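You operate a simulated robot arm through the tools that you are given. There is no shell and no other tool. Be economical: measure what you need, move in short steps, check, and stop when the job is done.

You run a simulated two-armed robot. Do the job below in one go: nothing can be reset, and whatever is moved stays where it is left.

Task
Fetch the purple pad and set it on top of the orange tin. Pick up the blue scoop with one hand, pass it to the other hand and put it on the shelf of the two-tier table. Open the blue basin cover. The order is free.

The check looks at the end state, three seconds after you hand in, the way a careful person would. Anything else that was tipped, shoved, dropped, spilled or broken makes it a failure. Lids that push on must go on centred and level and be pressed home; caps that screw on are set level and turned clockwise until they are tight.

Robot
Two 7-joint arms with two-finger parallel grippers on one trunk, on a base that drives. Base frame: it is fixed to the floor where the robot stands at the start and does not move with it; the origin is under the middle of the robot, x ahead of it, y to its left, z up; the surface under the hand at the start is at about z = 526. Units: mm, rad, N and s.
The left shoulder is at the start at [30, 119, 810], the right one opposite. With the tool pointing down near the work surface each hand reaches from about 200 to 660 mm from the robot's upright axis, wherever it stands, measured 20 degrees to its own side. Places, roughly: blue basin cover [-2400, -7200, 800]; blue scoop [-6500, 250, 750]; shelf of the two-tier table [-3600, -2100, 300]. Payload 3.43 kg a hand.
Tool frame (each hand has its own): the origin (TCP) lies between the finger pads and is the grasp point; the fingertips stand 30 mm ahead of it; z points along the fingers, y is the line along which they close. The gripper opens to 94 mm. The fingers are 28 mm wide and 10 mm thick; the gripper's body (50 by 96 mm) begins 55 mm behind the TCP.
Orientation is told as [roll, pitch, yaw] about the base's x, y, z axes, in that order, counted from this pose: with the fingers straight down and closing along the base's y, the tool's x points along the base's -x, its y along +y and its z along -z.

Tools
- The arms move only by the tool jog_arm. It takes "left_targets", "right_targets" or both (then of equal length, played together; a hand with none holds still); each is a list that holds one entry, the list of rows, each a list of 7 numbers: the shift along the base's x, y, z in units of 20 mm (1.0 is 20 mm), then the turn, a rotation vector about the base's x, y, z in units of 8 degrees (1.0 is 8 degrees), then the closure, from 0 (fully open) to 1 (shut). In form: [[[x, y, z, rx, ry, rz, grip], ...]]. A call has 1 to 8 rows; each row shifts and turns the commanded pose from where the row before left it. A call with a number of a shift or a turn outside -1 to 1 is refused whole. Rows are played at 5 a second. More than 50 mm and 0.15 rad between two rows, or a gripper value outside its range, and nothing of the call is played. Where a pose cannot be reached the arm comes as near as it can. A force on the tool above 40 N (or 10 N above the force at the start of the call, whichever is more), or a blocked arm, ends the call early, and 0.2 s more pass. The fingers move at their own pace (about 72 mm/s each) and stop on an object; they squeeze with about 26 N. The grip force told is the motor's: it shows also when the fingers shut on nothing. Time passes only in rows, and 0.2 s behind the last, so rows that do not move let the fingers close. The reply holds the time, the measured pose of the TCP, the force on the tool along the base axes, the opening and the grip force, in the units named above and with some noise, with the torque about the TCP (base axes, N m) and any sound that the robot's microphone picked up, and new pictures: "pictures" is both (left out), scene, wrist or none (wrist: the cameras of the hands that moved).
- Cameras (640 x 400 px; columns grow to the right, rows downward): "scene" is now at [43.7, 4.7, 1508.8]; the picture's right is [0.09, -1.00, 0.00], its down [-0.81, -0.07, -0.58] and it looks along [0.58, 0.05, -0.81] (base axes); focal length 283 px, centre (320, 200). "left" rides on the left gripper at [76, -14, -102] in its tool frame; the picture's right is [0.18, 0.98, 0.00], its down [-0.75, 0.14, -0.64] and it looks along [-0.63, 0.12, 0.77] (tool axes); focal length 243 px, centre (320, 200). "right" rides on the right gripper at [76, 14, -103] in its tool frame; the picture's right is [-0.18, 0.98, 0.00], its down [-0.75, -0.14, -0.64] and it looks along [-0.63, -0.12, 0.77] (tool axes); focal length 243 px, centre (320, 200). There is no depth. A picture from a camera that has moved, and an enlarged one, comes with that camera's place and axes in the base frame and with its lens.
- lift_body(by): slides the trunk up (or, below 0, down) by that many mm; the arms and the scene camera ride with it, the base frame stays. It gives what a move gives, with no picture.
- steer(legs): drives the robot by 1 to 6 legs, each [ahead, turn to the left] in mm and rad, along the robot's own axes; the way and the turn of a leg run together, so that a leg with both is an arc; at most 1500 mm and 3.142 rad a leg. The arms and the cameras ride along, it lands a little off, and it stops where it bumps. It gives what a move gives, and a new picture of the scene camera.
- turn_head(pan, tilt): turns the head with the scene camera to pan (to the left, within 2.496 rad either way) and tilt (down, from -0.506 to 1.204), counted from straight ahead of the robot. It gives what a move gives, and a new picture of the scene camera.
- zoom(camera, box): a new picture of the part [left, top, right, bottom] of that camera's present view, enlarged. It takes no simulated time.
- sign_off(): hands the job in; it is judged then, once.

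Work in short steps. Places have to be worked out from the pictures, the camera data and where the tool is seen: move nearer, look again, correct. Check each grasp and each placing, and mend what went wrong. You have 165 turns and 260 pictures in all, those below and enlarged ones among them. Open the grippers and draw the arms clear of the work before you hand the job in, unless the task says otherwise; then end with one line.

The tools are called after "Emit:" by a JSON object that holds its "method" and its "body". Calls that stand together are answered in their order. jog_arm: Moves the arms, as the interface text tells. Its arguments: {"type":"object","properties":{"left_targets":{"type":"array","items":{"type":"array","items":{"type":"array","items":{"type":"number"}}}},"right_targets":{"type":"array","items":{"type":"array","items":{"type":"array","items":{"type":"number"}}}},"pictures":{"type":"string","enum":["both","scene","wrist","none"]}},"required":[]} The other tools are called the same way: lift_body (by) slides the trunk up or down; steer (legs) drives the base; turn_head (pan, tilt) turns the head that bears the scene camera; zoom (camera, box) takes an enlarged picture of a part of a camera's view; sign_off () hands the job in.

At the start:

```text
clock: 0.0
left_position: [523.1, 190.4, 877.3]
left_orientation: [0.0, -0.002, -0.001]
left_ft_force: [-0.5, -0.2, 0.1]
left_moment: [0.01, -0.01, -0.03]
left_width: 94.1
left_grasp_force: 0.1
right_position: [492.8, -194.1, 832.1]
right_orientation: [-0.001, 0.0, 0.001]
right_ft_force: [0.1, -0.1, 0.0]
right_moment: [0.01, 0.0, -0.03]
right_width: 93.9
right_grasp_force: 0.0
trunk travel left (down, up): [-75.0, 335.0]
robot x, y, heading: [2.1, 1.1, 0.003]
head pan, tilt: [0.087, 0.946]
```

scene: 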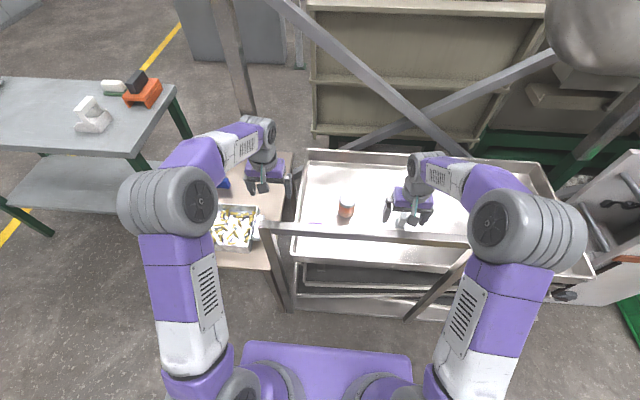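
right: 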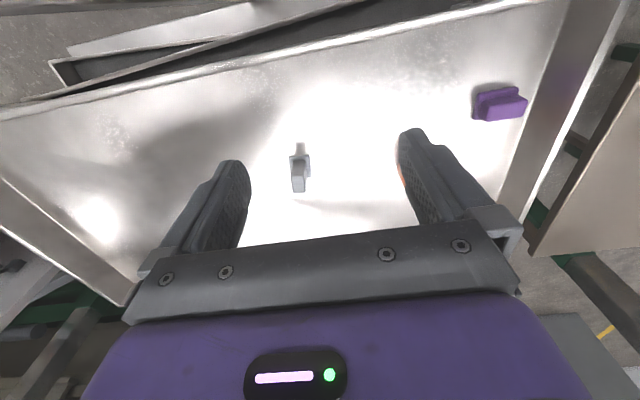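
left: 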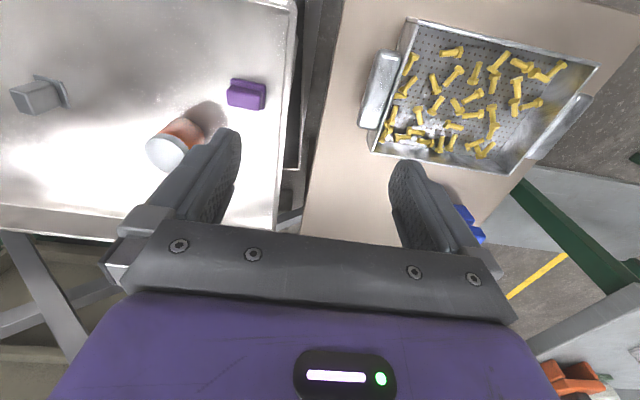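

I'll zoom in on the work area to find the tin, the pad and the crossbar before moving.

Emit:
{"method": "zoom", "body": {"camera": "scene", "box": [240, 130, 480, 280]}}

Emit:
{"method": "zoom", "body": {"camera": "left", "box": [0, 0, 320, 200]}}

Emit:
{"method": "zoom", "body": {"camera": "right", "box": [240, 50, 560, 250]}}

```text
2.67 times, centred on (360, 205) of scene
camera zoom: at [43.7, 4.7, 1508.8], right [0.09, -1.0, 0.0], down [-0.81, -0.07, -0.58], along [0.58, 0.05, -0.81], focal length 755 px, centre (213, 187)
```

zoom: 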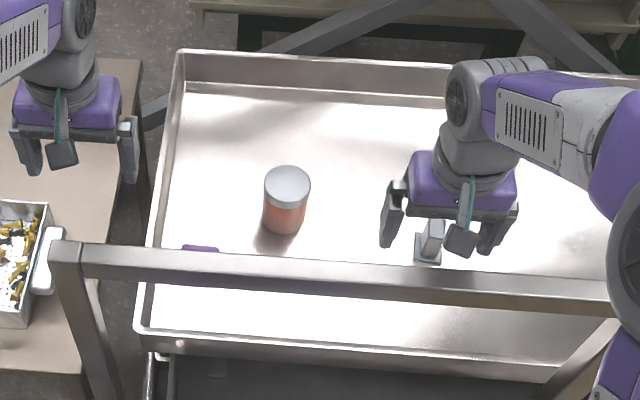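

```text
2.00 times, centred on (160, 100) of left
camera zoom: at [447.1, 174.9, 980.7], right [-0.18, 0.98, 0.0], down [0.75, 0.14, 0.64], along [0.63, 0.12, -0.77], focal length 485 px, centre (640, 400)
```

zoom: 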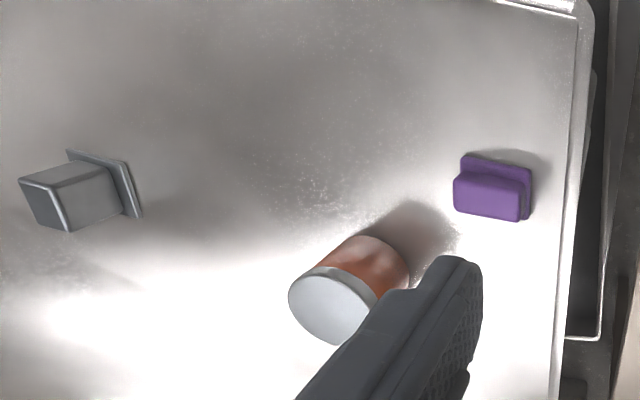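

```text
2.00 times, centred on (400, 150) of right
camera zoom: at [417.2, -179.3, 936.1], right [0.18, 0.98, 0.0], down [0.75, -0.14, 0.64], along [0.63, -0.12, -0.77], focal length 485 px, centre (160, 300)
```

zoom: 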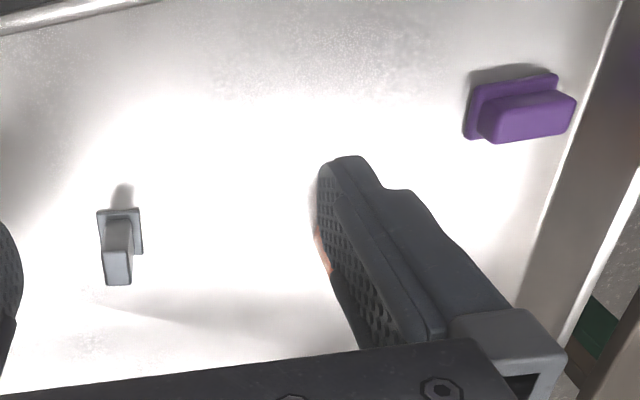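

The crossbar's depth is unclear from one view. I'll raise the trunk, which also gives the arms clearance, and use the new camera height for parallax.

Emit:
{"method": "lift_body", "body": {"by": 200}}

Emit:
{"method": "turn_head", "body": {"pan": 0.0, "tilt": 1.1}}

```text
clock: 2.2
left_position: [523.5, 189.9, 1078.1]
left_orientation: [-0.001, 0.001, 0.0]
left_ft_force: [-0.9, 0.2, 0.1]
left_moment: [0.03, -0.02, 0.0]
left_width: 94.1
left_grasp_force: 0.0
right_position: [492.6, -194.6, 1032.7]
right_orientation: [0.001, 0.001, -0.001]
right_ft_force: [-0.7, -0.3, -0.5]
right_moment: [0.0, -0.03, -0.03]
right_width: 93.8
right_grasp_force: 0.0
trunk travel left (down, up): [-275.0, 135.0]
robot x, y, heading: [-1.5, -0.9, 0.001]
head pan, tilt: [0.087, 0.946]
```

```text
clock: 2.9
left_position: [523.5, 189.3, 1077.6]
left_orientation: [-0.001, 0.001, 0.0]
left_ft_force: [1.2, -1.0, 0.4]
left_moment: [-0.01, 0.03, -0.05]
left_width: 94.0
left_grasp_force: 0.1
right_position: [492.5, -193.5, 1033.0]
right_orientation: [0.0, 0.0, 0.003]
right_ft_force: [-0.2, 0.0, -0.1]
right_moment: [-0.02, -0.03, 0.02]
right_width: 94.1
right_grasp_force: 0.1
trunk travel left (down, up): [-275.0, 135.0]
robot x, y, heading: [-0.2, 1.9, 0.005]
head pan, tilt: [0.0, 1.1]
camera scene: at [34.2, -1.6, 1698.4], right [0.0, -1.0, 0.0], down [-0.89, 0.0, -0.45], along [0.45, 0.0, -0.89], focal length 283 px, centre (320, 200)
```

scene: 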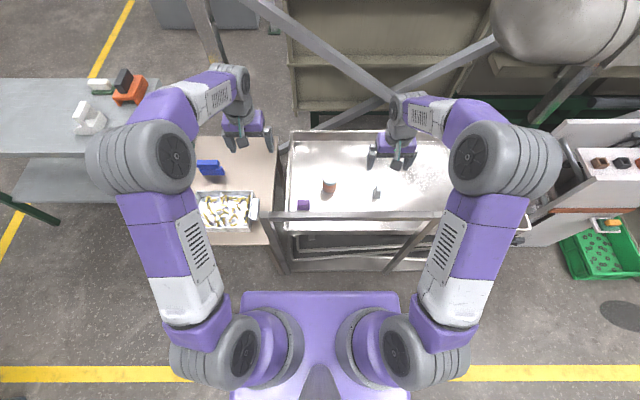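

Triangulating puts the crossbar at about x=419, z=810, ending near y=205. The pad is near (597, 76) and the tin near (700, -50), which is past tool-down reach. I'll drive 100 mm ahead with the arms high.

Emit:
{"method": "steer", "body": {"legs": [[100, 0]]}}

Emit:
{"method": "lift_body", "body": {"by": 100}}

```text
clock: 4.0
left_position: [623.2, 190.9, 1078.7]
left_orientation: [0.001, 0.0, 0.002]
left_ft_force: [0.8, 0.5, 0.6]
left_moment: [-0.04, 0.0, 0.02]
left_width: 94.0
left_grasp_force: 0.0
right_position: [591.7, -193.8, 1032.5]
right_orientation: [-0.001, -0.001, 0.002]
right_ft_force: [1.3, -0.7, 0.1]
right_moment: [-0.02, 0.02, 0.03]
right_width: 94.2
right_grasp_force: 0.0
trunk travel left (down, up): [-275.0, 135.0]
robot x, y, heading: [100.1, 0.5, 0.001]
head pan, tilt: [0.0, 1.1]
camera scene: at [133.8, -1.5, 1698.4], right [0.0, -1.0, 0.0], down [-0.89, 0.0, -0.45], along [0.45, 0.0, -0.89], focal length 283 px, centre (320, 200)
```

scene: 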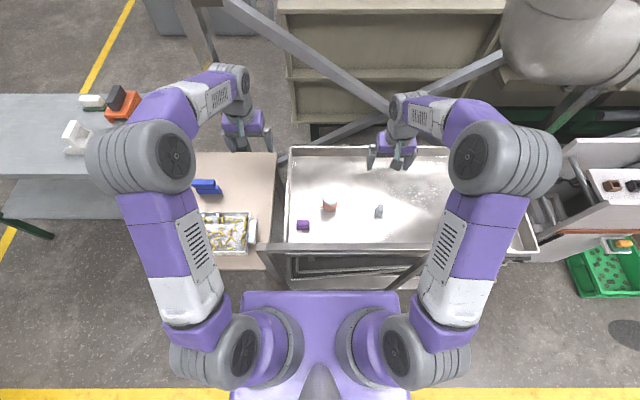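

```text
clock: 5.3
left_position: [620.5, 189.8, 1178.1]
left_orientation: [0.0, 0.0, 0.002]
left_ft_force: [-0.1, -0.5, -0.2]
left_moment: [0.01, 0.0, 0.01]
left_width: 93.9
left_grasp_force: 0.0
right_position: [591.3, -193.0, 1133.2]
right_orientation: [-0.001, 0.0, 0.002]
right_ft_force: [-0.1, 0.6, 0.1]
right_moment: [-0.01, -0.02, -0.01]
right_width: 93.9
right_grasp_force: 0.0
trunk travel left (down, up): [-375.0, 35.0]
robot x, y, heading: [100.4, 0.2, 0.004]
head pan, tilt: [0.0, 1.1]
```

Next I'll bring the left hand over the pad, descending in steps and watching the bar.

Emit:
{"method": "jog_arm", "body": {"left_targets": [[[-0.15, -0.72, -1, 0, 0, 0, 0], [-0.15, -0.72, -1, 0, 0, 0, 0], [-0.15, -0.72, -1, 0, 0, 0, 0], [-0.15, -0.72, -1, 0, 0, 0, 0], [-0.15, -0.72, -1, 0, 0, 0, 0], [-0.15, -0.72, -1, 0, 0, 0, 0], [-0.15, -0.72, -1, 0, 0, 0, 0], [-0.15, -0.72, -1, 0, 0, 0, 0]]], "pictures": "none"}}

Emit:
{"method": "jog_arm", "body": {"left_targets": [[[0, 0, -1, 0, 0, 0, 0], [0, 0, -1, 0, 0, 0, 0], [0, 0, -1, 0, 0, 0, 0], [0, 0, -1, 0, 0, 0, 0], [0, 0, -1, 0, 0, 0, 0], [0, 0, -1, 0, 0, 0, 0], [0, 0, -1, 0, 0, 0, 0], [0, 0, -1, 0, 0, 0, 0]]], "pictures": "both"}}

```text
clock: 7.2
left_position: [597.8, 74.0, 1017.8]
left_orientation: [0.0, 0.001, 0.002]
left_ft_force: [-0.8, -0.2, 0.0]
left_moment: [-0.02, -0.01, -0.03]
left_width: 93.8
left_grasp_force: 0.0
right_position: [592.1, -193.8, 1132.1]
right_orientation: [0.001, 0.0, 0.002]
right_ft_force: [-0.4, 0.1, 0.5]
right_moment: [0.0, 0.0, 0.01]
right_width: 93.9
right_grasp_force: 0.0
trunk travel left (down, up): [-375.0, 35.0]
robot x, y, heading: [97.7, -0.2, -0.003]
head pan, tilt: [0.0, 1.1]
```

```text
clock: 8.9
left_position: [597.6, 74.0, 858.7]
left_orientation: [0.0, -0.001, 0.0]
left_ft_force: [0.9, 0.5, 0.3]
left_moment: [0.01, 0.01, 0.0]
left_width: 93.8
left_grasp_force: 0.1
right_position: [591.9, -193.9, 1133.0]
right_orientation: [0.0, 0.001, 0.001]
right_ft_force: [-0.1, -0.8, -0.2]
right_moment: [-0.01, -0.06, 0.01]
right_width: 94.0
right_grasp_force: 0.1
trunk travel left (down, up): [-375.0, 35.0]
robot x, y, heading: [99.8, 1.6, -0.0]
head pan, tilt: [0.0, 1.1]
camera scene: at [133.5, -1.5, 1798.4], right [0.0, -1.0, 0.0], down [-0.89, 0.0, -0.45], along [0.45, 0.0, -0.89], focal length 283 px, centre (320, 200)
camera left: at [522.4, 59.6, 960.9], right [-0.18, 0.98, 0.0], down [0.75, 0.14, 0.64], along [0.63, 0.12, -0.77], focal length 243 px, centre (320, 200)
```

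scene: 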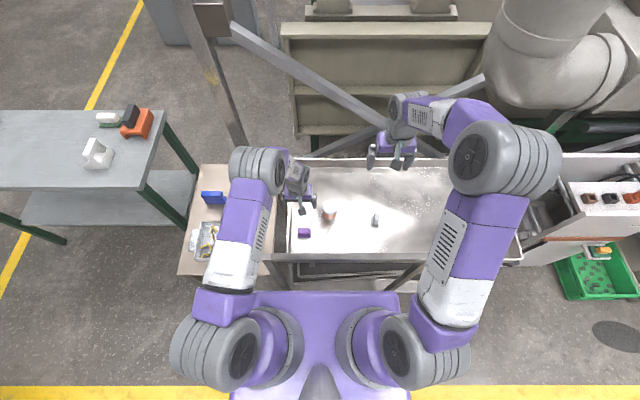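
left: 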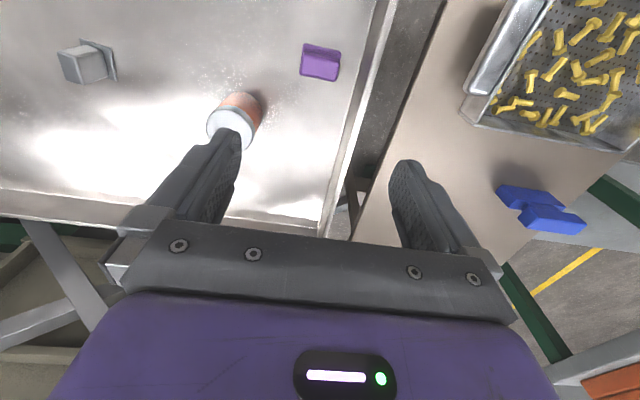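

The hand is centred over the pad at (597, 74), and the elbow stays well above the bar. I'll descend to about z=700 and look again.

Emit:
{"method": "jog_arm", "body": {"left_targets": [[[0, 0, -1, 0, 0, 0, 0], [0, 0, -1, 0, 0, 0, 0], [0, 0, -1, 0, 0, 0, 0], [0, 0, -1, 0, 0, 0, 0], [0, 0, -1, 0, 0, 0, 0], [0, 0, -1, 0, 0, 0, 0], [0, 0, -1, 0, 0, 0, 0], [0, 0, -1, 0, 0, 0, 0]]], "pictures": "both"}}

```text
clock: 10.8
left_position: [597.6, 74.7, 697.4]
left_orientation: [0.0, -0.001, 0.002]
left_ft_force: [0.7, 0.0, -0.2]
left_moment: [-0.01, -0.01, 0.0]
left_width: 93.7
left_grasp_force: 0.1
right_position: [591.5, -194.1, 1133.0]
right_orientation: [0.0, -0.001, 0.001]
right_ft_force: [0.0, -0.2, -0.6]
right_moment: [0.01, -0.04, 0.01]
right_width: 93.7
right_grasp_force: 0.0
trunk travel left (down, up): [-375.0, 35.0]
robot x, y, heading: [98.9, 1.3, -0.003]
head pan, tilt: [0.0, 1.1]
camera scene: at [133.3, -1.3, 1798.4], right [0.0, -1.0, 0.0], down [-0.89, 0.0, -0.45], along [0.45, 0.0, -0.89], focal length 283 px, centre (320, 200)
camera left: at [521.2, 60.2, 800.0], right [-0.19, 0.98, 0.0], down [0.75, 0.14, 0.64], along [0.63, 0.12, -0.77], focal length 243 px, centre (320, 200)
```

scene: 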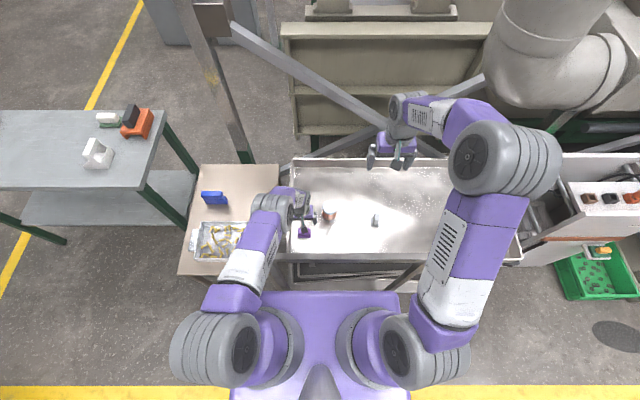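
left: 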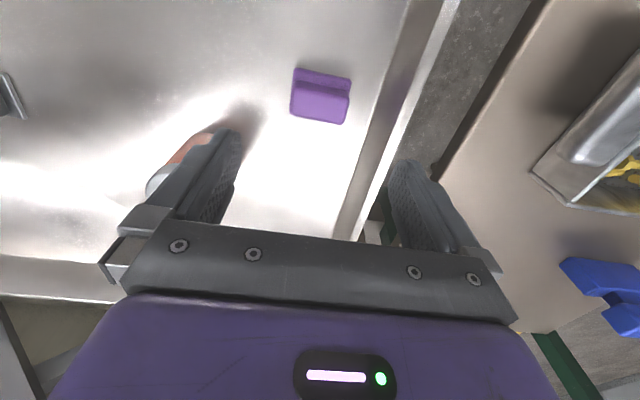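

I'll zoom in on the pad to get its size and orientation.

Emit:
{"method": "zoom", "body": {"camera": "left", "box": [240, 30, 400, 130]}}

Emit:
{"method": "zoom", "body": {"camera": "scene", "box": [220, 150, 380, 270]}}

```text
4.00 times, centred on (320, 80) of left
camera zoom: at [521.2, 60.2, 800.0], right [-0.19, 0.98, 0.0], down [0.75, 0.14, 0.64], along [0.63, 0.12, -0.77], focal length 970 px, centre (320, 680)
```

zoom: 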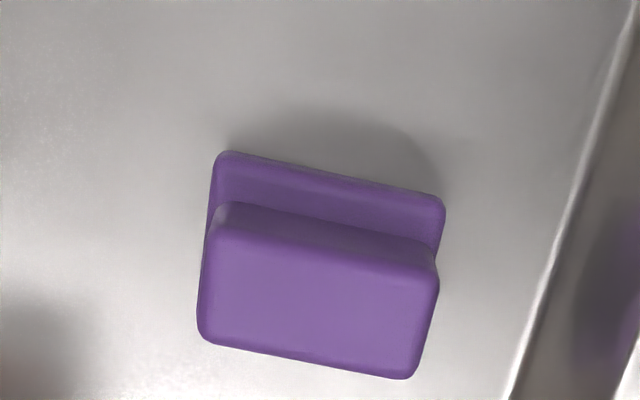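

```text
3.33 times, centred on (300, 210) of scene
camera zoom: at [133.3, -1.3, 1798.4], right [0.0, -1.0, 0.0], down [-0.89, 0.0, -0.45], along [0.45, 0.0, -0.89], focal length 944 px, centre (387, 167)
```

zoom: 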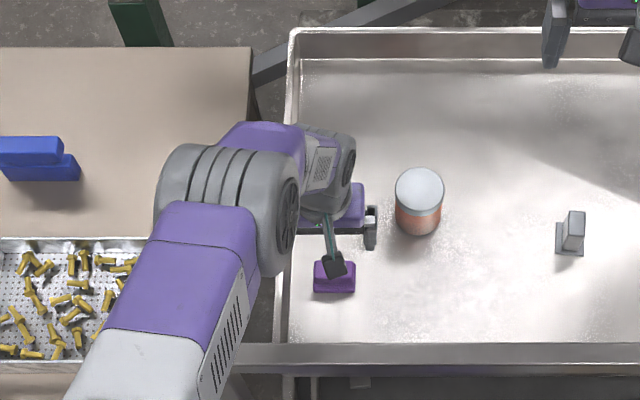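

The pad's raised block is about 52 mm wide along y and centred near (602, 75), with its top near z≈560. I'll descend around it.

Emit:
{"method": "jog_arm", "body": {"left_targets": [[[0.2, 0, -1, 0, 0, 0, 0], [0, 0, -1, 0, 0, 0, 0], [0, 0, -1, 0, 0, 0, 0], [0, 0, -1, 0, 0, 0, 0], [0, 0, -1, 0, 0, 0, 0], [0, 0, -0.8, 0, 0, 0, 0], [0, 0, -0.5, 0, 0, 0, 0]]], "pictures": "both"}}

```text
clock: 12.3
left_position: [598.1, 78.8, 657.8]
left_orientation: [0.0, 0.0, 0.001]
left_ft_force: [-0.2, 0.5, 0.1]
left_moment: [0.01, 0.0, 0.0]
left_width: 93.9
left_grasp_force: 0.0
left hand out of reach, approached as far as the arm can: row 2, 3, 4, 5, 6, 7
right_position: [591.3, -194.4, 1132.1]
right_orientation: [0.001, 0.001, 0.0]
right_ft_force: [-1.0, -0.2, 0.7]
right_moment: [0.02, 0.02, -0.01]
right_width: 93.8
right_grasp_force: 0.0
trunk travel left (down, up): [-375.0, 35.0]
robot x, y, heading: [97.2, 1.6, 0.004]
head pan, tilt: [0.0, 1.1]
camera scene: at [133.1, -1.7, 1798.4], right [0.0, -1.0, 0.0], down [-0.89, 0.0, -0.45], along [0.45, 0.0, -0.89], focal length 283 px, centre (320, 200)
camera left: at [521.9, 63.8, 761.6], right [-0.19, 0.98, 0.0], down [0.75, 0.14, 0.64], along [0.63, 0.12, -0.77], focal length 243 px, centre (320, 200)
```

scene: 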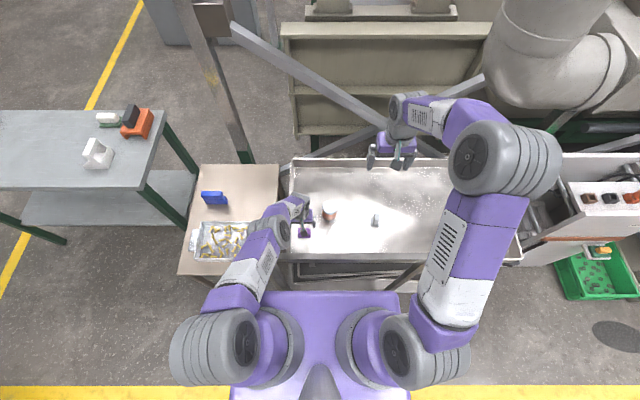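
left: 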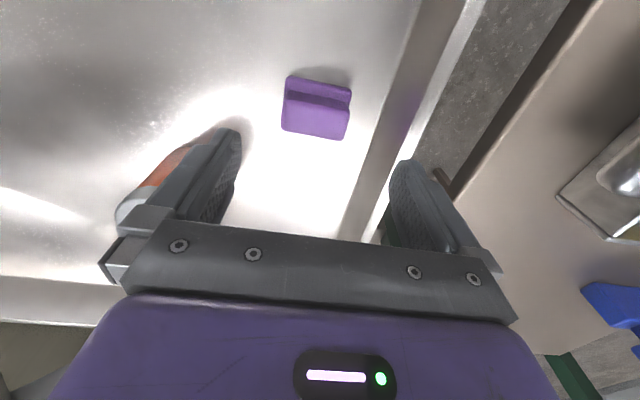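

The arm is at full stretch with the trunk this high. I'll raise the hand, lower the trunk 150 mm, and then descend.

Emit:
{"method": "jog_arm", "body": {"left_targets": [[[0, 0, 1, 0, 0, 0, 0], [0, 0, 1, 0, 0, 0, 0], [0, 0, 1, 0, 0, 0, 0], [0, 0, 1, 0, 0, 0, 0], [0, 0, 1, 0, 0, 0, 0]]], "pictures": "none"}}

Emit:
{"method": "lift_body", "body": {"by": -100}}

Emit:
{"method": "turn_head", "body": {"pan": 0.15, "tilt": 1.1}}

```text
clock: 13.6
left_position: [596.5, 77.3, 759.9]
left_orientation: [-0.001, 0.001, 0.001]
left_ft_force: [0.0, -0.2, 0.3]
left_moment: [-0.01, 0.0, 0.01]
left_width: 94.0
left_grasp_force: 0.0
right_position: [592.6, -192.6, 1132.8]
right_orientation: [0.0, 0.0, 0.001]
right_ft_force: [0.4, -0.3, 0.2]
right_moment: [0.03, -0.03, 0.01]
right_width: 94.0
right_grasp_force: 0.0
trunk travel left (down, up): [-375.0, 35.0]
robot x, y, heading: [99.5, 0.4, 0.003]
head pan, tilt: [0.0, 1.1]
```

```text
clock: 14.9
left_position: [597.2, 77.9, 657.9]
left_orientation: [0.002, 0.0, 0.003]
left_ft_force: [-0.7, -1.3, 0.3]
left_moment: [0.03, 0.0, 0.01]
left_width: 94.3
left_grasp_force: 0.1
right_position: [592.0, -193.7, 1032.4]
right_orientation: [0.001, 0.0, 0.001]
right_ft_force: [-0.2, 0.0, 0.4]
right_moment: [-0.03, 0.0, -0.02]
right_width: 94.0
right_grasp_force: 0.1
trunk travel left (down, up): [-275.0, 135.0]
robot x, y, heading: [97.6, -4.1, 0.003]
head pan, tilt: [0.0, 1.1]
```

```text
clock: 15.6
left_position: [596.5, 77.9, 658.9]
left_orientation: [0.001, 0.001, 0.004]
left_ft_force: [0.0, -0.1, -0.5]
left_moment: [-0.03, 0.02, 0.04]
left_width: 93.9
left_grasp_force: 0.1
right_position: [591.5, -193.7, 1032.4]
right_orientation: [0.0, 0.001, 0.001]
right_ft_force: [0.0, 0.3, -0.2]
right_moment: [0.03, 0.05, 0.02]
right_width: 93.8
right_grasp_force: 0.0
trunk travel left (down, up): [-275.0, 135.0]
robot x, y, heading: [97.4, 0.1, -0.001]
head pan, tilt: [0.15, 1.1]
camera scene: at [132.4, 7.9, 1698.4], right [0.15, -0.99, 0.0], down [-0.88, -0.13, -0.45], along [0.45, 0.07, -0.89], focal length 283 px, centre (320, 200)
```

scene: 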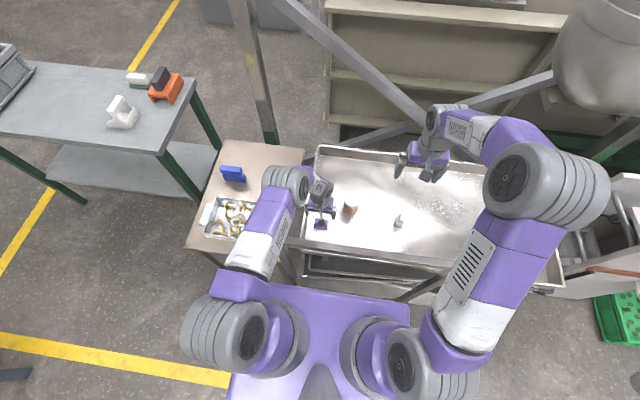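

The elbow sits clear outside the bar's end. I'll descend to TCP z≈569.

Emit:
{"method": "jog_arm", "body": {"left_targets": [[[0.25, -0.15, -1, 0, 0, 0, 0], [0, 0, -1, 0, 0, 0, 0], [0, 0, -1, 0, 0, 0, 0], [0, 0, -1, 0, 0, 0, 0], [0, 0, -0.45, 0, 0, 0, 0]]], "pictures": "both"}}

```text
clock: 16.8
left_position: [601.2, 74.3, 568.6]
left_orientation: [0.001, 0.001, 0.002]
left_ft_force: [-0.3, -0.4, -0.7]
left_moment: [0.01, 0.01, -0.02]
left_width: 94.3
left_grasp_force: 0.0
right_position: [592.2, -192.9, 1033.3]
right_orientation: [-0.001, 0.0, 0.002]
right_ft_force: [-0.5, 0.1, 0.1]
right_moment: [-0.01, 0.03, -0.03]
right_width: 94.0
right_grasp_force: 0.1
trunk travel left (down, up): [-275.0, 135.0]
robot x, y, heading: [104.1, 0.0, 0.002]
head pan, tilt: [0.15, 1.1]
camera scene: at [132.3, 7.9, 1698.4], right [0.15, -0.99, 0.0], down [-0.88, -0.13, -0.45], along [0.45, 0.07, -0.89], focal length 283 px, centre (320, 200)
camera left: at [526.0, 60.2, 672.3], right [-0.19, 0.98, 0.0], down [0.75, 0.14, 0.64], along [0.63, 0.12, -0.77], focal length 243 px, centre (320, 200)
```

scene: 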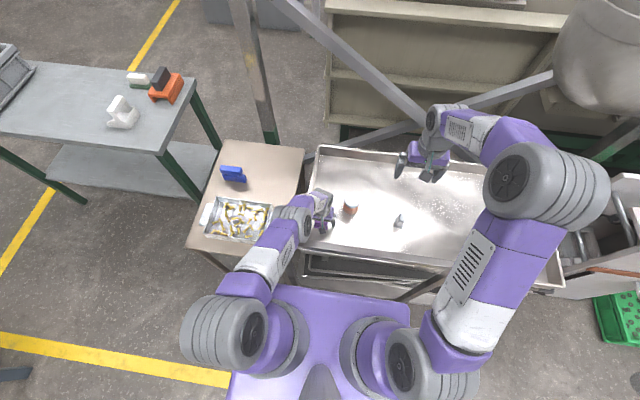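
left: 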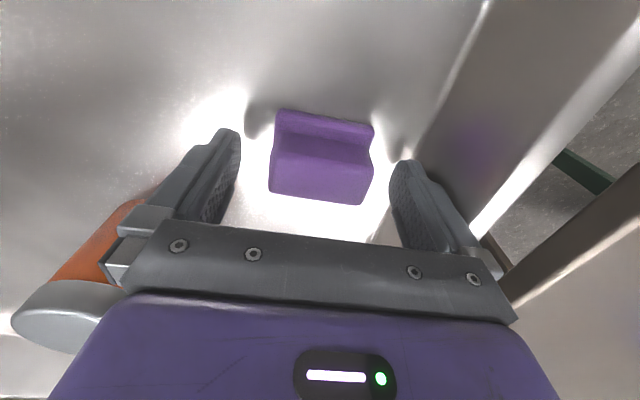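

The pad sits between the fingers and is well centred. I'll close and let the fingers settle.

Emit:
{"method": "jog_arm", "body": {"left_targets": [[[0, 0, 0, 0, 0, 0, 1], [0, 0, 0, 0, 0, 0, 1], [0, 0, 0, 0, 0, 0, 1], [0, 0, 0, 0, 0, 0, 1]]], "pictures": "wrist"}}

```text
clock: 17.8
left_position: [602.0, 76.4, 570.1]
left_orientation: [-0.001, 0.0, 0.002]
left_ft_force: [-0.2, 0.0, 0.8]
left_moment: [-0.04, -0.01, 0.0]
left_width: 59.6
left_grasp_force: 26.3
right_position: [592.5, -194.0, 1033.5]
right_orientation: [0.0, 0.0, 0.002]
right_ft_force: [0.7, -0.9, 0.1]
right_moment: [0.0, 0.0, 0.0]
right_width: 94.0
right_grasp_force: 0.0
trunk travel left (down, up): [-275.0, 135.0]
robot x, y, heading: [98.5, -2.3, 0.003]
head pan, tilt: [0.15, 1.1]
camera left: at [526.2, 60.3, 672.5], right [-0.19, 0.98, 0.0], down [0.75, 0.14, 0.64], along [0.63, 0.12, -0.77], focal length 243 px, centre (320, 200)
```

left: 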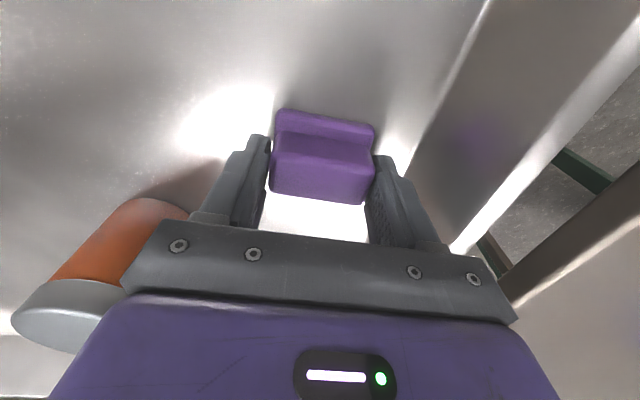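

Gripped at 59.6 mm. I'll lift the pad and then look at the tin's lid for its centre.

Emit:
{"method": "jog_arm", "body": {"left_targets": [[[0, 0, 0.5, 0, 0, 0, 1], [0, 0, 1, 0, 0, 0, 1], [0, 0, 1, 0, 0, 0, 1], [0, 0, 1, 0, 0, 0, 1], [0, 0, 1, 0, 0, 0, 1], [0, 0, 1, 0, 0, 0, 1], [0, 0, 1, 0, 0, 0, 1]]], "pictures": "both"}}

Emit:
{"method": "zoom", "body": {"camera": "scene", "box": [280, 150, 440, 250]}}

```text
clock: 19.4
left_position: [605.1, 74.2, 699.2]
left_orientation: [0.0, -0.002, 0.001]
left_ft_force: [0.5, -0.7, 0.1]
left_moment: [-0.02, -0.02, 0.03]
left_width: 60.0
left_grasp_force: 26.1
right_position: [591.3, -194.4, 1033.1]
right_orientation: [0.0, 0.001, 0.003]
right_ft_force: [0.2, 0.5, 0.5]
right_moment: [-0.01, 0.04, 0.03]
right_width: 94.0
right_grasp_force: 0.0
trunk travel left (down, up): [-275.0, 135.0]
robot x, y, heading: [98.6, -3.3, 0.002]
head pan, tilt: [0.15, 1.1]
camera scene: at [132.2, 7.9, 1698.4], right [0.15, -0.99, 0.0], down [-0.88, -0.13, -0.45], along [0.45, 0.07, -0.89], focal length 283 px, centre (320, 200)
camera left: at [527.5, 59.5, 801.8], right [-0.19, 0.98, 0.0], down [0.75, 0.14, 0.64], along [0.63, 0.12, -0.77], focal length 243 px, centre (320, 200)
```

scene: 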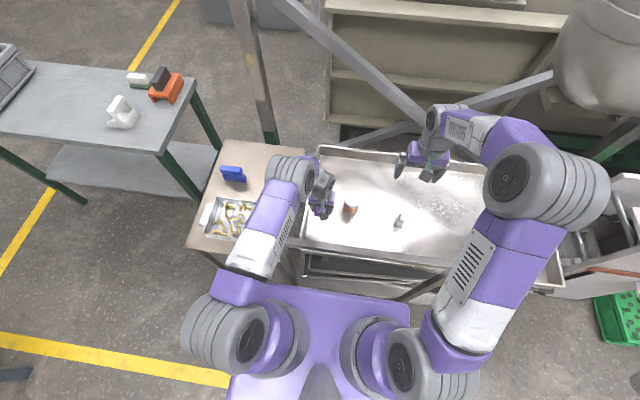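
left: 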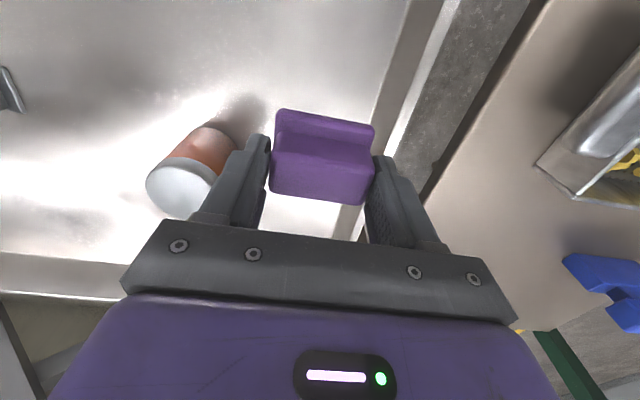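

```text
4.00 times, centred on (360, 200) of scene
camera zoom: at [132.2, 7.9, 1698.4], right [0.15, -0.99, 0.0], down [-0.88, -0.13, -0.45], along [0.45, 0.07, -0.89], focal length 1133 px, centre (160, 200)
```

zoom: 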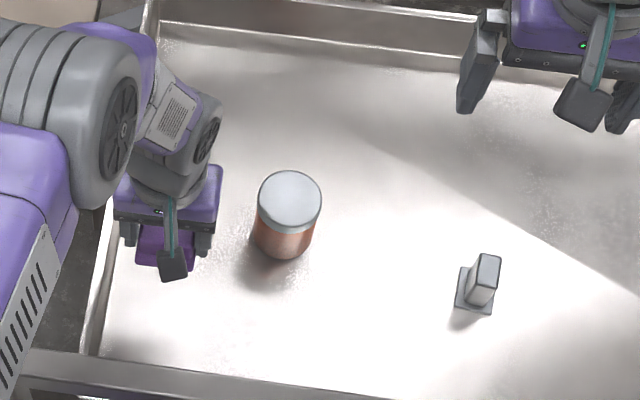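

The lid is about 68 mm across, centred near (704, -49), with its top near z≈601. I'll move the pad over it at the current height.

Emit:
{"method": "jog_arm", "body": {"left_targets": [[[0.71, -0.88, 0, 0, 0, 0, 1], [0.71, -0.88, 0, 0, 0, 0, 1], [0.71, -0.88, 0, 0, 0, 0, 1], [0.71, -0.88, 0, 0, 0, 0, 1], [0.71, -0.88, 0, 0, 0, 0, 1], [0.71, -0.88, 0, 0, 0, 0, 1], [0.71, -0.88, 0, 0, 0, 0, 1]]], "pictures": "both"}}

Emit:
{"method": "zoom", "body": {"camera": "scene", "box": [280, 150, 440, 250]}}

```text
clock: 21.0
left_position: [665.2, -22.6, 706.0]
left_orientation: [0.001, 0.0, 0.002]
left_ft_force: [0.6, 0.4, 0.2]
left_moment: [0.01, 0.0, -0.01]
left_width: 59.6
left_grasp_force: 25.7
left hand out of reach, approached as far as the arm can: row 5, 6, 7
right_position: [592.1, -193.8, 1032.9]
right_orientation: [0.001, 0.001, 0.002]
right_ft_force: [1.0, -0.2, 0.4]
right_moment: [0.0, -0.01, 0.0]
right_width: 93.9
right_grasp_force: 0.0
trunk travel left (down, up): [-275.0, 135.0]
robot x, y, heading: [96.5, 2.5, 0.001]
head pan, tilt: [0.15, 1.1]
camera scene: at [132.3, 7.7, 1698.4], right [0.15, -0.99, 0.0], down [-0.88, -0.13, -0.45], along [0.45, 0.07, -0.89], focal length 283 px, centre (320, 200)
camera left: at [588.6, -37.6, 808.0], right [-0.19, 0.98, 0.0], down [0.75, 0.14, 0.64], along [0.63, 0.12, -0.77], focal length 243 px, centre (320, 200)
```

scene: 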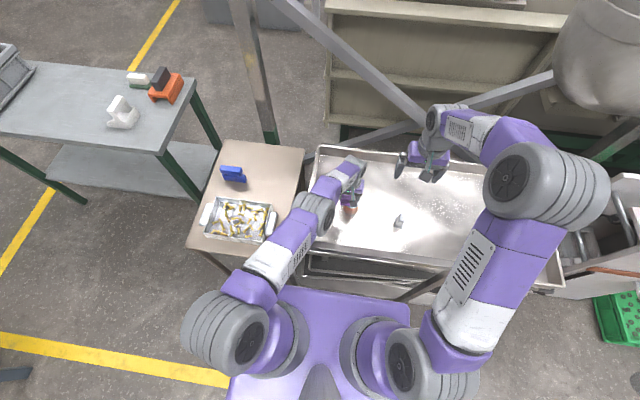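
left: 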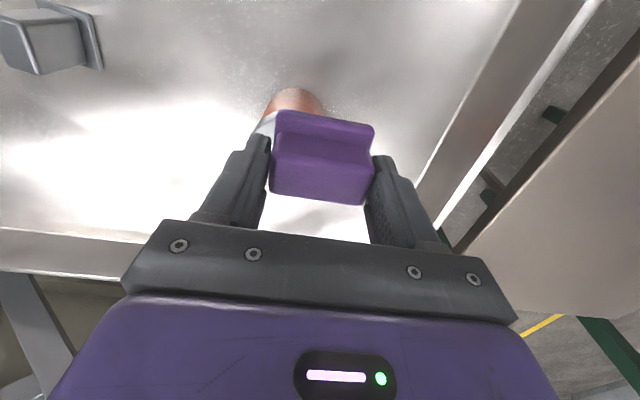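

```text
4.00 times, centred on (360, 200) of scene
camera zoom: at [132.3, 7.7, 1698.4], right [0.15, -0.99, 0.0], down [-0.88, -0.13, -0.45], along [0.45, 0.07, -0.89], focal length 1133 px, centre (160, 200)
```

zoom: 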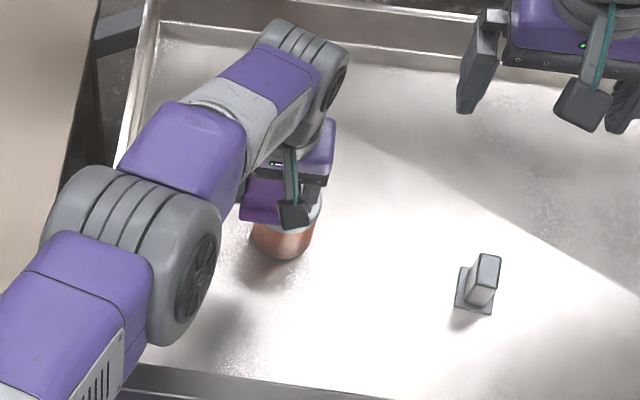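

The left arm is at its limit here, so the base has to come closer. I'll draw the right hand back so its camera can look straight down at the gap between my base and the cart frame.

Emit:
{"method": "jog_arm", "body": {"right_targets": [[[-1, 0, 0, 0, 0, 0, 0], [-1, 0, 0, 0, 0, 0, 0], [-1, 0, 0, 0, 0, 0, 0], [-1, 0, 0, 0, 0.5, 0, 0], [-1, 0, 0, 0, 0.5, 0, 0], [-1, 0, 0, 0, 0.5, 0, 0], [-1, 0, 0, 0, 0.5, 0, 0], [-1, 0, 0, 0, 0.5, 0, 0]]], "pictures": "wrist"}}

Emit:
{"method": "turn_head", "body": {"pan": 0.0, "tilt": 1.2}}

```text
clock: 22.8
left_position: [664.4, -23.0, 704.0]
left_orientation: [-0.001, 0.0, 0.002]
left_ft_force: [0.0, -0.7, -0.3]
left_moment: [0.02, -0.01, 0.01]
left_width: 59.4
left_grasp_force: 25.9
right_position: [430.3, -193.7, 1033.1]
right_orientation: [0.002, 0.353, 0.001]
right_ft_force: [-0.2, -0.9, -0.4]
right_moment: [-0.03, -0.01, 0.0]
right_width: 94.1
right_grasp_force: 0.0
trunk travel left (down, up): [-275.0, 135.0]
robot x, y, heading: [96.2, 1.8, -0.002]
head pan, tilt: [0.15, 1.1]
camera right: at [394.5, -178.8, 1156.6], right [0.17, 0.98, -0.06], down [0.93, -0.14, 0.34], along [0.33, -0.12, -0.94], focal length 243 px, centre (320, 200)
```

right: 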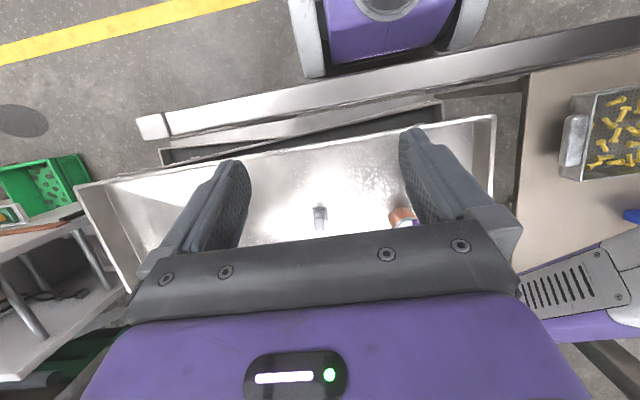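

```text
clock: 23.5
left_position: [664.3, -23.1, 704.5]
left_orientation: [0.0, -0.003, 0.0]
left_ft_force: [0.5, -0.4, -1.6]
left_moment: [-0.01, -0.01, -0.02]
left_width: 59.4
left_grasp_force: 25.8
right_position: [429.9, -193.8, 1033.8]
right_orientation: [0.0, 0.349, 0.002]
right_ft_force: [-0.6, 0.3, -0.3]
right_moment: [0.0, 0.0, -0.01]
right_width: 93.9
right_grasp_force: 0.2
trunk travel left (down, up): [-275.0, 135.0]
robot x, y, heading: [99.7, 1.7, -0.0]
head pan, tilt: [0.0, 1.201]
camera scene: at [125.9, -1.4, 1692.4], right [0.0, -1.0, 0.0], down [-0.93, 0.0, -0.36], along [0.36, 0.0, -0.93], focal length 283 px, centre (320, 200)
```

scene: 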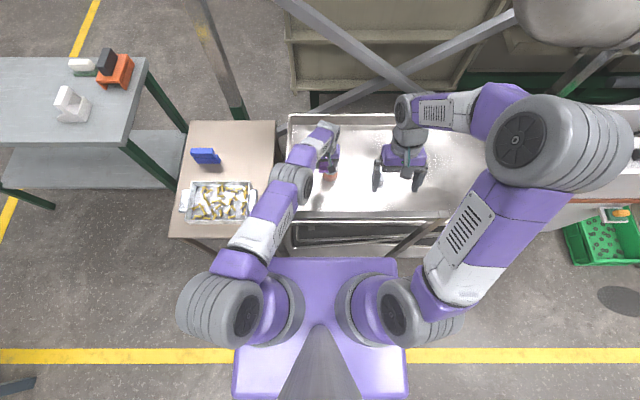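

I'll zoom in on that gap.

Emit:
{"method": "zoom", "body": {"camera": "right", "box": [240, 0, 560, 150]}}

Emit:
{"method": "zoom", "body": {"camera": "scene", "box": [220, 160, 470, 310]}}

```text
2.00 times, centred on (400, 75) of right
camera zoom: at [394.8, -178.7, 1156.5], right [0.17, 0.98, -0.06], down [0.93, -0.14, 0.35], along [0.33, -0.12, -0.94], focal length 485 px, centre (160, 450)
```

zoom: 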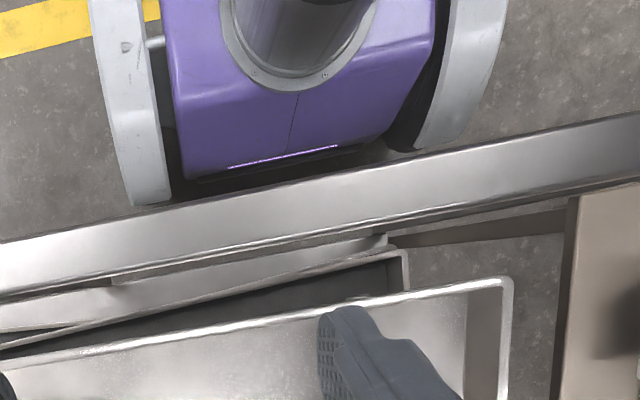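

```text
2.56 times, centred on (345, 235) of scene
camera zoom: at [125.9, -1.4, 1692.4], right [0.0, -1.0, 0.0], down [-0.93, 0.0, -0.36], along [0.36, 0.0, -0.93], focal length 725 px, centre (256, 110)
```

zoom: 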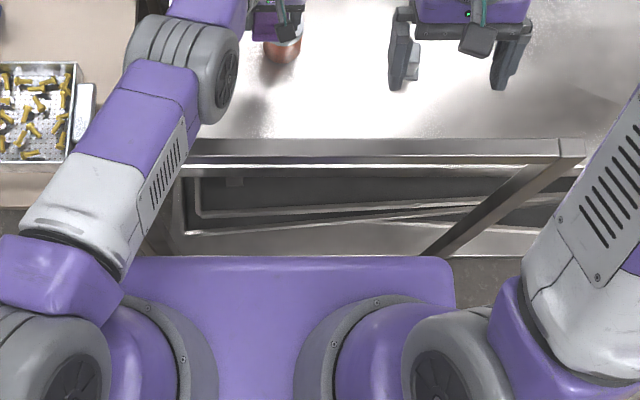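

The base front is at about x=250 and the cart's lowest parts are at about 400, so there is room. I'll pull the left hand back, then drive 80 mm ahead.

Emit:
{"method": "jog_arm", "body": {"left_targets": [[[-1, 0, 0, 0, 0, 0, 1], [-1, 0, 0, 0, 0, 0, 1], [-1, 0, 0, 0, 0, 0, 1], [-1, 0, 0, 0, 0, 0, 1]]], "pictures": "none"}}

Emit:
{"method": "steer", "body": {"legs": [[80, 0]]}}

```text
clock: 24.5
left_position: [585.7, -23.5, 706.1]
left_orientation: [0.0, -0.002, 0.002]
left_ft_force: [0.5, 0.1, -0.8]
left_moment: [-0.03, 0.03, 0.01]
left_width: 59.6
left_grasp_force: 25.9
right_position: [430.1, -193.2, 1032.8]
right_orientation: [0.001, 0.348, 0.001]
right_ft_force: [-0.3, -0.9, -0.2]
right_moment: [-0.01, 0.0, 0.01]
right_width: 94.1
right_grasp_force: 0.1
trunk travel left (down, up): [-275.0, 135.0]
robot x, y, heading: [97.5, 1.4, -0.002]
head pan, tilt: [0.0, 1.201]
```

```text
clock: 25.5
left_position: [665.1, -22.8, 706.1]
left_orientation: [0.001, 0.003, 0.001]
left_ft_force: [0.0, -0.7, -0.3]
left_moment: [0.01, -0.02, 0.03]
left_width: 59.6
left_grasp_force: 25.9
right_position: [509.3, -194.8, 1032.8]
right_orientation: [-0.001, 0.35, 0.0]
right_ft_force: [1.0, 0.1, -0.4]
right_moment: [0.06, 0.03, 0.0]
right_width: 93.9
right_grasp_force: 0.1
trunk travel left (down, up): [-275.0, 135.0]
robot x, y, heading: [176.9, -0.7, -0.001]
head pan, tilt: [0.0, 1.201]
camera scene: at [205.8, -1.5, 1692.4], right [0.0, -1.0, 0.0], down [-0.93, 0.0, -0.36], along [0.36, 0.0, -0.93], focal length 283 px, centre (320, 200)
```

scene: 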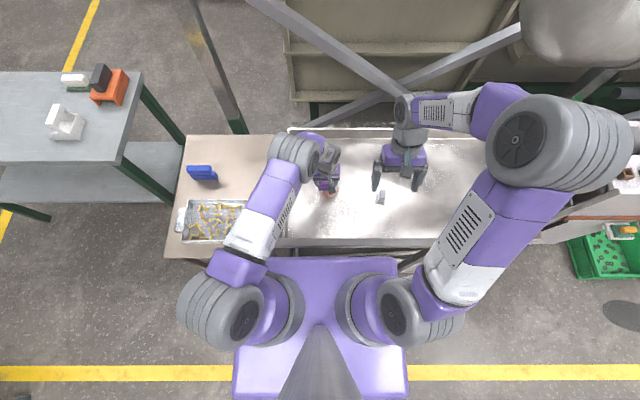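

Now I'll move the pad over the lid at (704, -49).

Emit:
{"method": "jog_arm", "body": {"left_targets": [[[0.97, -0.65, 0, 0, 0, 0, 1], [0.97, -0.65, 0, 0, 0, 0, 1]]], "pictures": "both"}}

Emit:
{"method": "zoom", "body": {"camera": "scene", "box": [270, 130, 390, 220]}}

Emit:
{"method": "zoom", "body": {"camera": "right", "box": [320, 100, 540, 240]}}

```text
clock: 26.1
left_position: [701.7, -48.6, 707.2]
left_orientation: [0.001, -0.001, -0.001]
left_ft_force: [-0.1, 0.5, -0.3]
left_moment: [0.0, 0.04, -0.04]
left_width: 59.5
left_grasp_force: 25.6
right_position: [509.4, -193.7, 1032.6]
right_orientation: [0.0, 0.35, -0.001]
right_ft_force: [0.3, -0.5, 0.8]
right_moment: [-0.01, 0.0, -0.01]
right_width: 94.0
right_grasp_force: 0.0
trunk travel left (down, up): [-275.0, 135.0]
robot x, y, heading: [179.8, 0.1, -0.005]
head pan, tilt: [0.0, 1.201]
camera scene: at [204.8, -1.6, 1692.4], right [0.0, -1.0, 0.0], down [-0.93, 0.0, -0.36], along [0.36, 0.0, -0.93], focal length 283 px, centre (320, 200)
camera left: at [626.9, -63.5, 809.0], right [-0.18, 0.98, 0.0], down [0.75, 0.14, 0.64], along [0.63, 0.12, -0.77], focal length 243 px, centre (320, 200)
```

scene: 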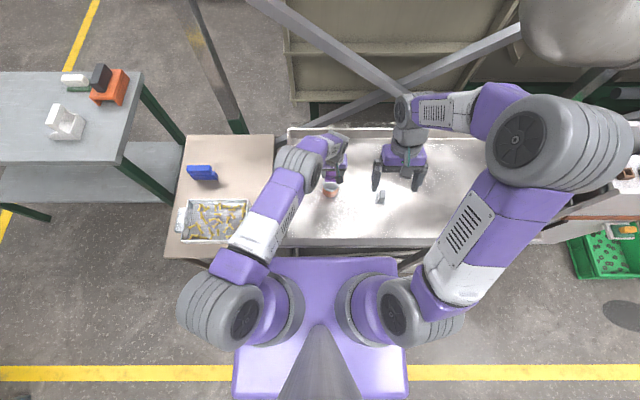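
left: 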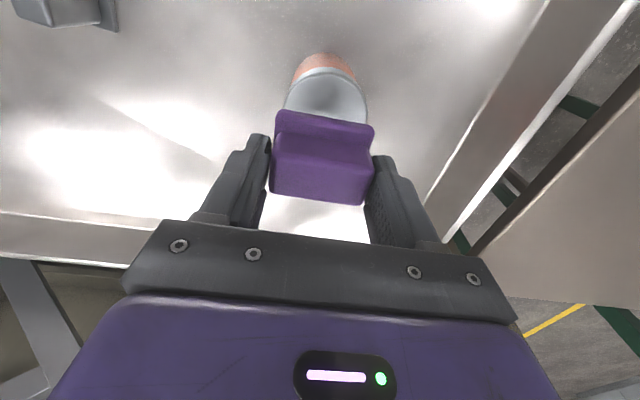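

```text
4.44 times, centred on (330, 175) of scene
camera zoom: at [204.8, -1.6, 1692.4], right [0.0, -1.0, 0.0], down [-0.93, 0.0, -0.36], along [0.36, 0.0, -0.93], focal length 1259 px, centre (276, 311)
```

zoom: 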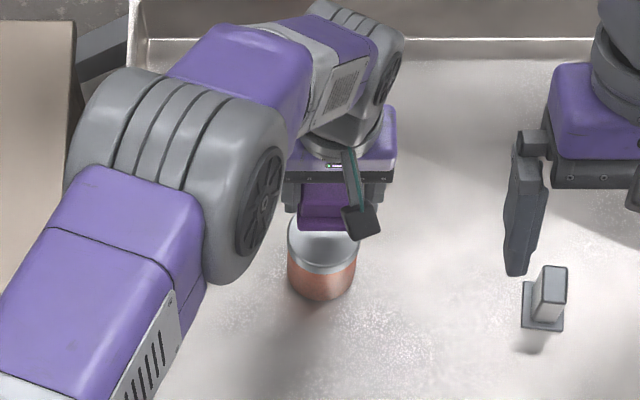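

```text
2.86 times, centred on (430, 170) of right
camera zoom: at [473.5, -178.9, 1156.4], right [0.17, 0.98, -0.06], down [0.93, -0.14, 0.35], along [0.33, -0.12, -0.94], focal length 693 px, centre (6, 286)
```

zoom: 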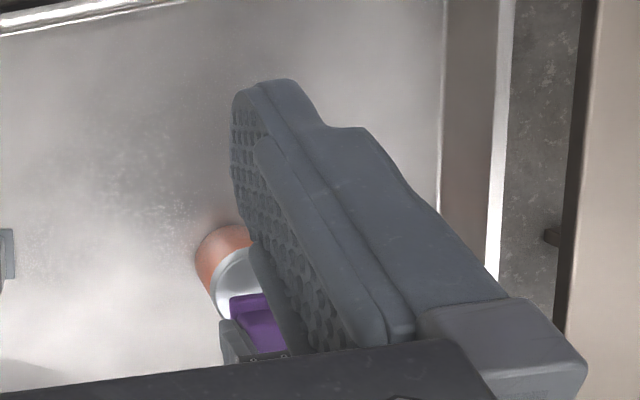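

The lid centre works out at about (701, -46), so the pad is nearly aligned. I'll nudge y by 2.5 mm and descend to just above the lid.

Emit:
{"method": "jog_arm", "body": {"left_targets": [[[0, 0.12, -1, 0, 0, 0, 1], [0, 0, -1, 0, 0, 0, 1], [0, 0, -0.6, 0, 0, 0, 1]]], "pictures": "wrist"}}

Emit:
{"method": "zoom", "body": {"camera": "scene", "box": [290, 140, 370, 200]}}

```text
clock: 26.9
left_position: [705.5, -49.3, 657.7]
left_orientation: [-0.003, -0.009, 0.003]
left_ft_force: [-1.0, -0.6, 23.0]
left_moment: [0.01, 0.05, 0.0]
left_width: 59.8
left_grasp_force: 25.9
right_position: [506.9, -193.2, 1034.5]
right_orientation: [-0.001, 0.349, -0.001]
right_ft_force: [0.3, 0.3, -0.8]
right_moment: [-0.03, 0.03, -0.02]
right_width: 94.3
right_grasp_force: 0.1
trunk travel left (down, up): [-275.0, 135.0]
robot x, y, heading: [176.4, 0.4, 0.007]
head pan, tilt: [0.0, 1.201]
camera left: at [628.5, -62.9, 760.6], right [-0.19, 0.98, 0.0], down [0.75, 0.14, 0.65], along [0.64, 0.12, -0.76], focal length 243 px, centre (320, 200)
```

left: 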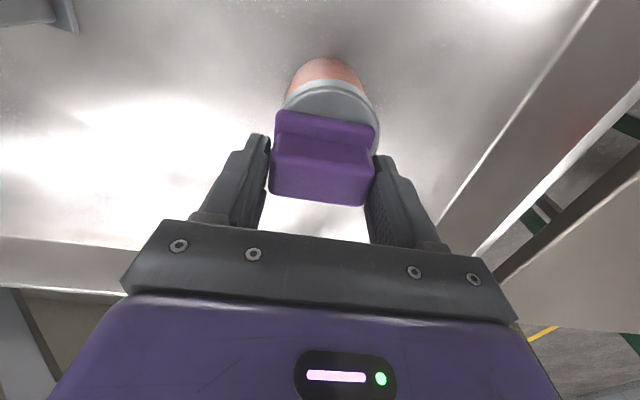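

```text
6.67 times, centred on (330, 170) of scene
camera zoom: at [201.0, -1.0, 1692.8], right [0.0, -1.0, 0.0], down [-0.93, 0.0, -0.36], along [0.36, 0.0, -0.93], focal length 1889 px, centre (253, 400)
```

zoom: 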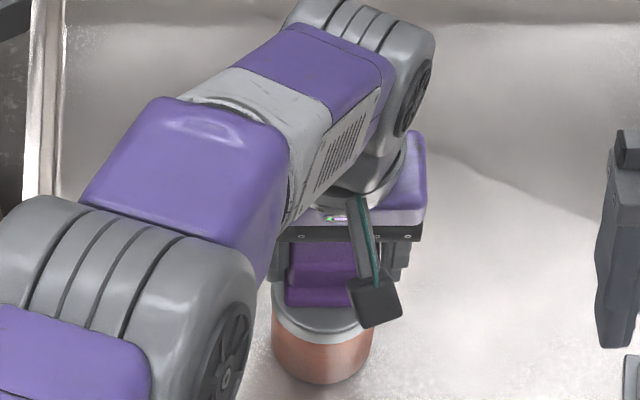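

Contact came early, with 23 N at TCP z≈658, so the lid top is near 612. The pad sits about 4 mm too far forward and 3 mm to the right. I'll lift slightly, shift, and set it down.

Emit:
{"method": "jog_arm", "body": {"left_targets": [[[0, 0, 0.5, 0, 0, 0, 1], [-0.2, 0.15, 0, 0, 0, 0, 1], [0, 0, 0, 0, 0, 0, 1]]], "pictures": "wrist"}}

```text
clock: 27.7
left_position: [698.0, -43.6, 662.7]
left_orientation: [-0.001, 0.002, 0.001]
left_ft_force: [-0.7, 0.1, -0.3]
left_moment: [-0.02, -0.04, 0.03]
left_width: 59.5
left_grasp_force: 25.7
right_position: [509.6, -193.6, 1032.7]
right_orientation: [0.0, 0.35, 0.0]
right_ft_force: [-0.6, -0.5, 0.0]
right_moment: [-0.01, 0.02, 0.02]
right_width: 93.9
right_grasp_force: 0.0
trunk travel left (down, up): [-275.0, 135.0]
robot x, y, heading: [173.7, 1.0, -0.004]
head pan, tilt: [0.0, 1.201]
camera left: at [622.9, -58.9, 766.3], right [-0.18, 0.98, 0.0], down [0.75, 0.14, 0.64], along [0.63, 0.12, -0.77], focal length 243 px, centre (320, 200)
```

left: 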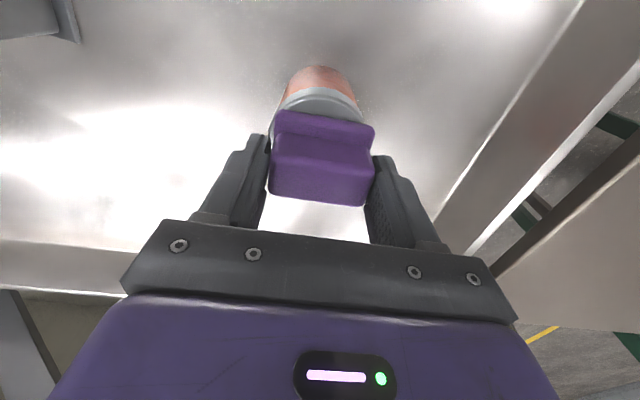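

Lid centre now reads about (698, -48), so I'll shift y by -3 mm and lower gently to contact.

Emit:
{"method": "jog_arm", "body": {"left_targets": [[[0, -0.17, 0, 0, 0, 0, 1], [0, 0, -0.15, 0, 0, 0, 1], [0, 0, -0.1, 0, 0, 0, 1]]], "pictures": "wrist"}}

Emit:
{"method": "zoom", "body": {"camera": "scene", "box": [290, 140, 370, 200]}}

```text
clock: 28.5
left_position: [699.0, -46.4, 659.0]
left_orientation: [0.001, 0.0, 0.001]
left_ft_force: [-0.5, 0.5, -0.6]
left_moment: [0.0, -0.01, 0.0]
left_width: 59.4
left_grasp_force: 25.6
right_position: [508.4, -194.0, 1033.4]
right_orientation: [0.001, 0.349, 0.001]
right_ft_force: [-0.9, -0.1, -1.2]
right_moment: [0.01, 0.01, 0.03]
right_width: 94.1
right_grasp_force: 0.1
trunk travel left (down, up): [-275.0, 135.0]
robot x, y, heading: [175.0, 0.5, -0.003]
head pan, tilt: [0.0, 1.201]
camera left: at [622.7, -62.5, 761.9], right [-0.18, 0.98, 0.0], down [0.75, 0.14, 0.64], along [0.63, 0.12, -0.77], focal length 243 px, centre (320, 200)
```

left: 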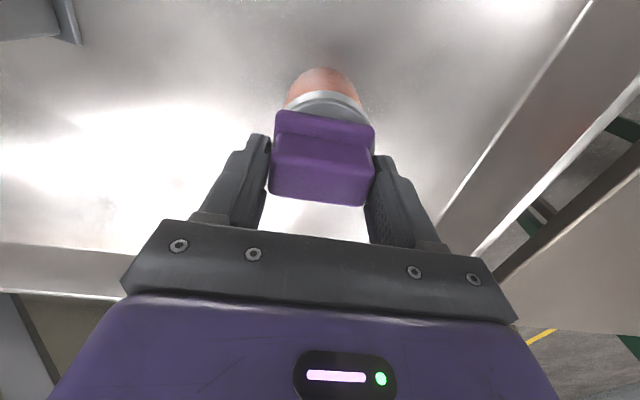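

```text
6.67 times, centred on (330, 170) of scene
camera zoom: at [204.5, -1.5, 1692.4], right [0.0, -1.0, 0.0], down [-0.93, 0.0, -0.36], along [0.36, 0.0, -0.93], focal length 1889 px, centre (253, 400)
```

zoom: 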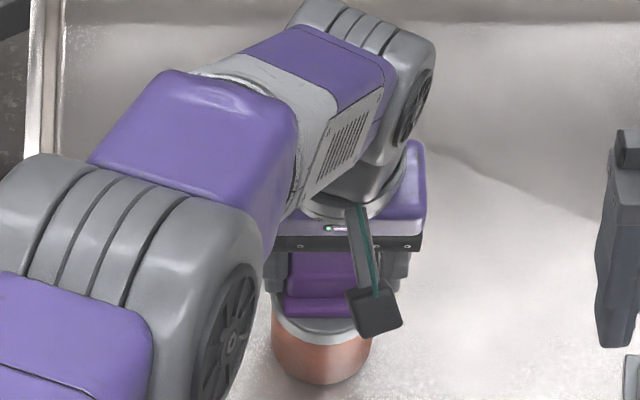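

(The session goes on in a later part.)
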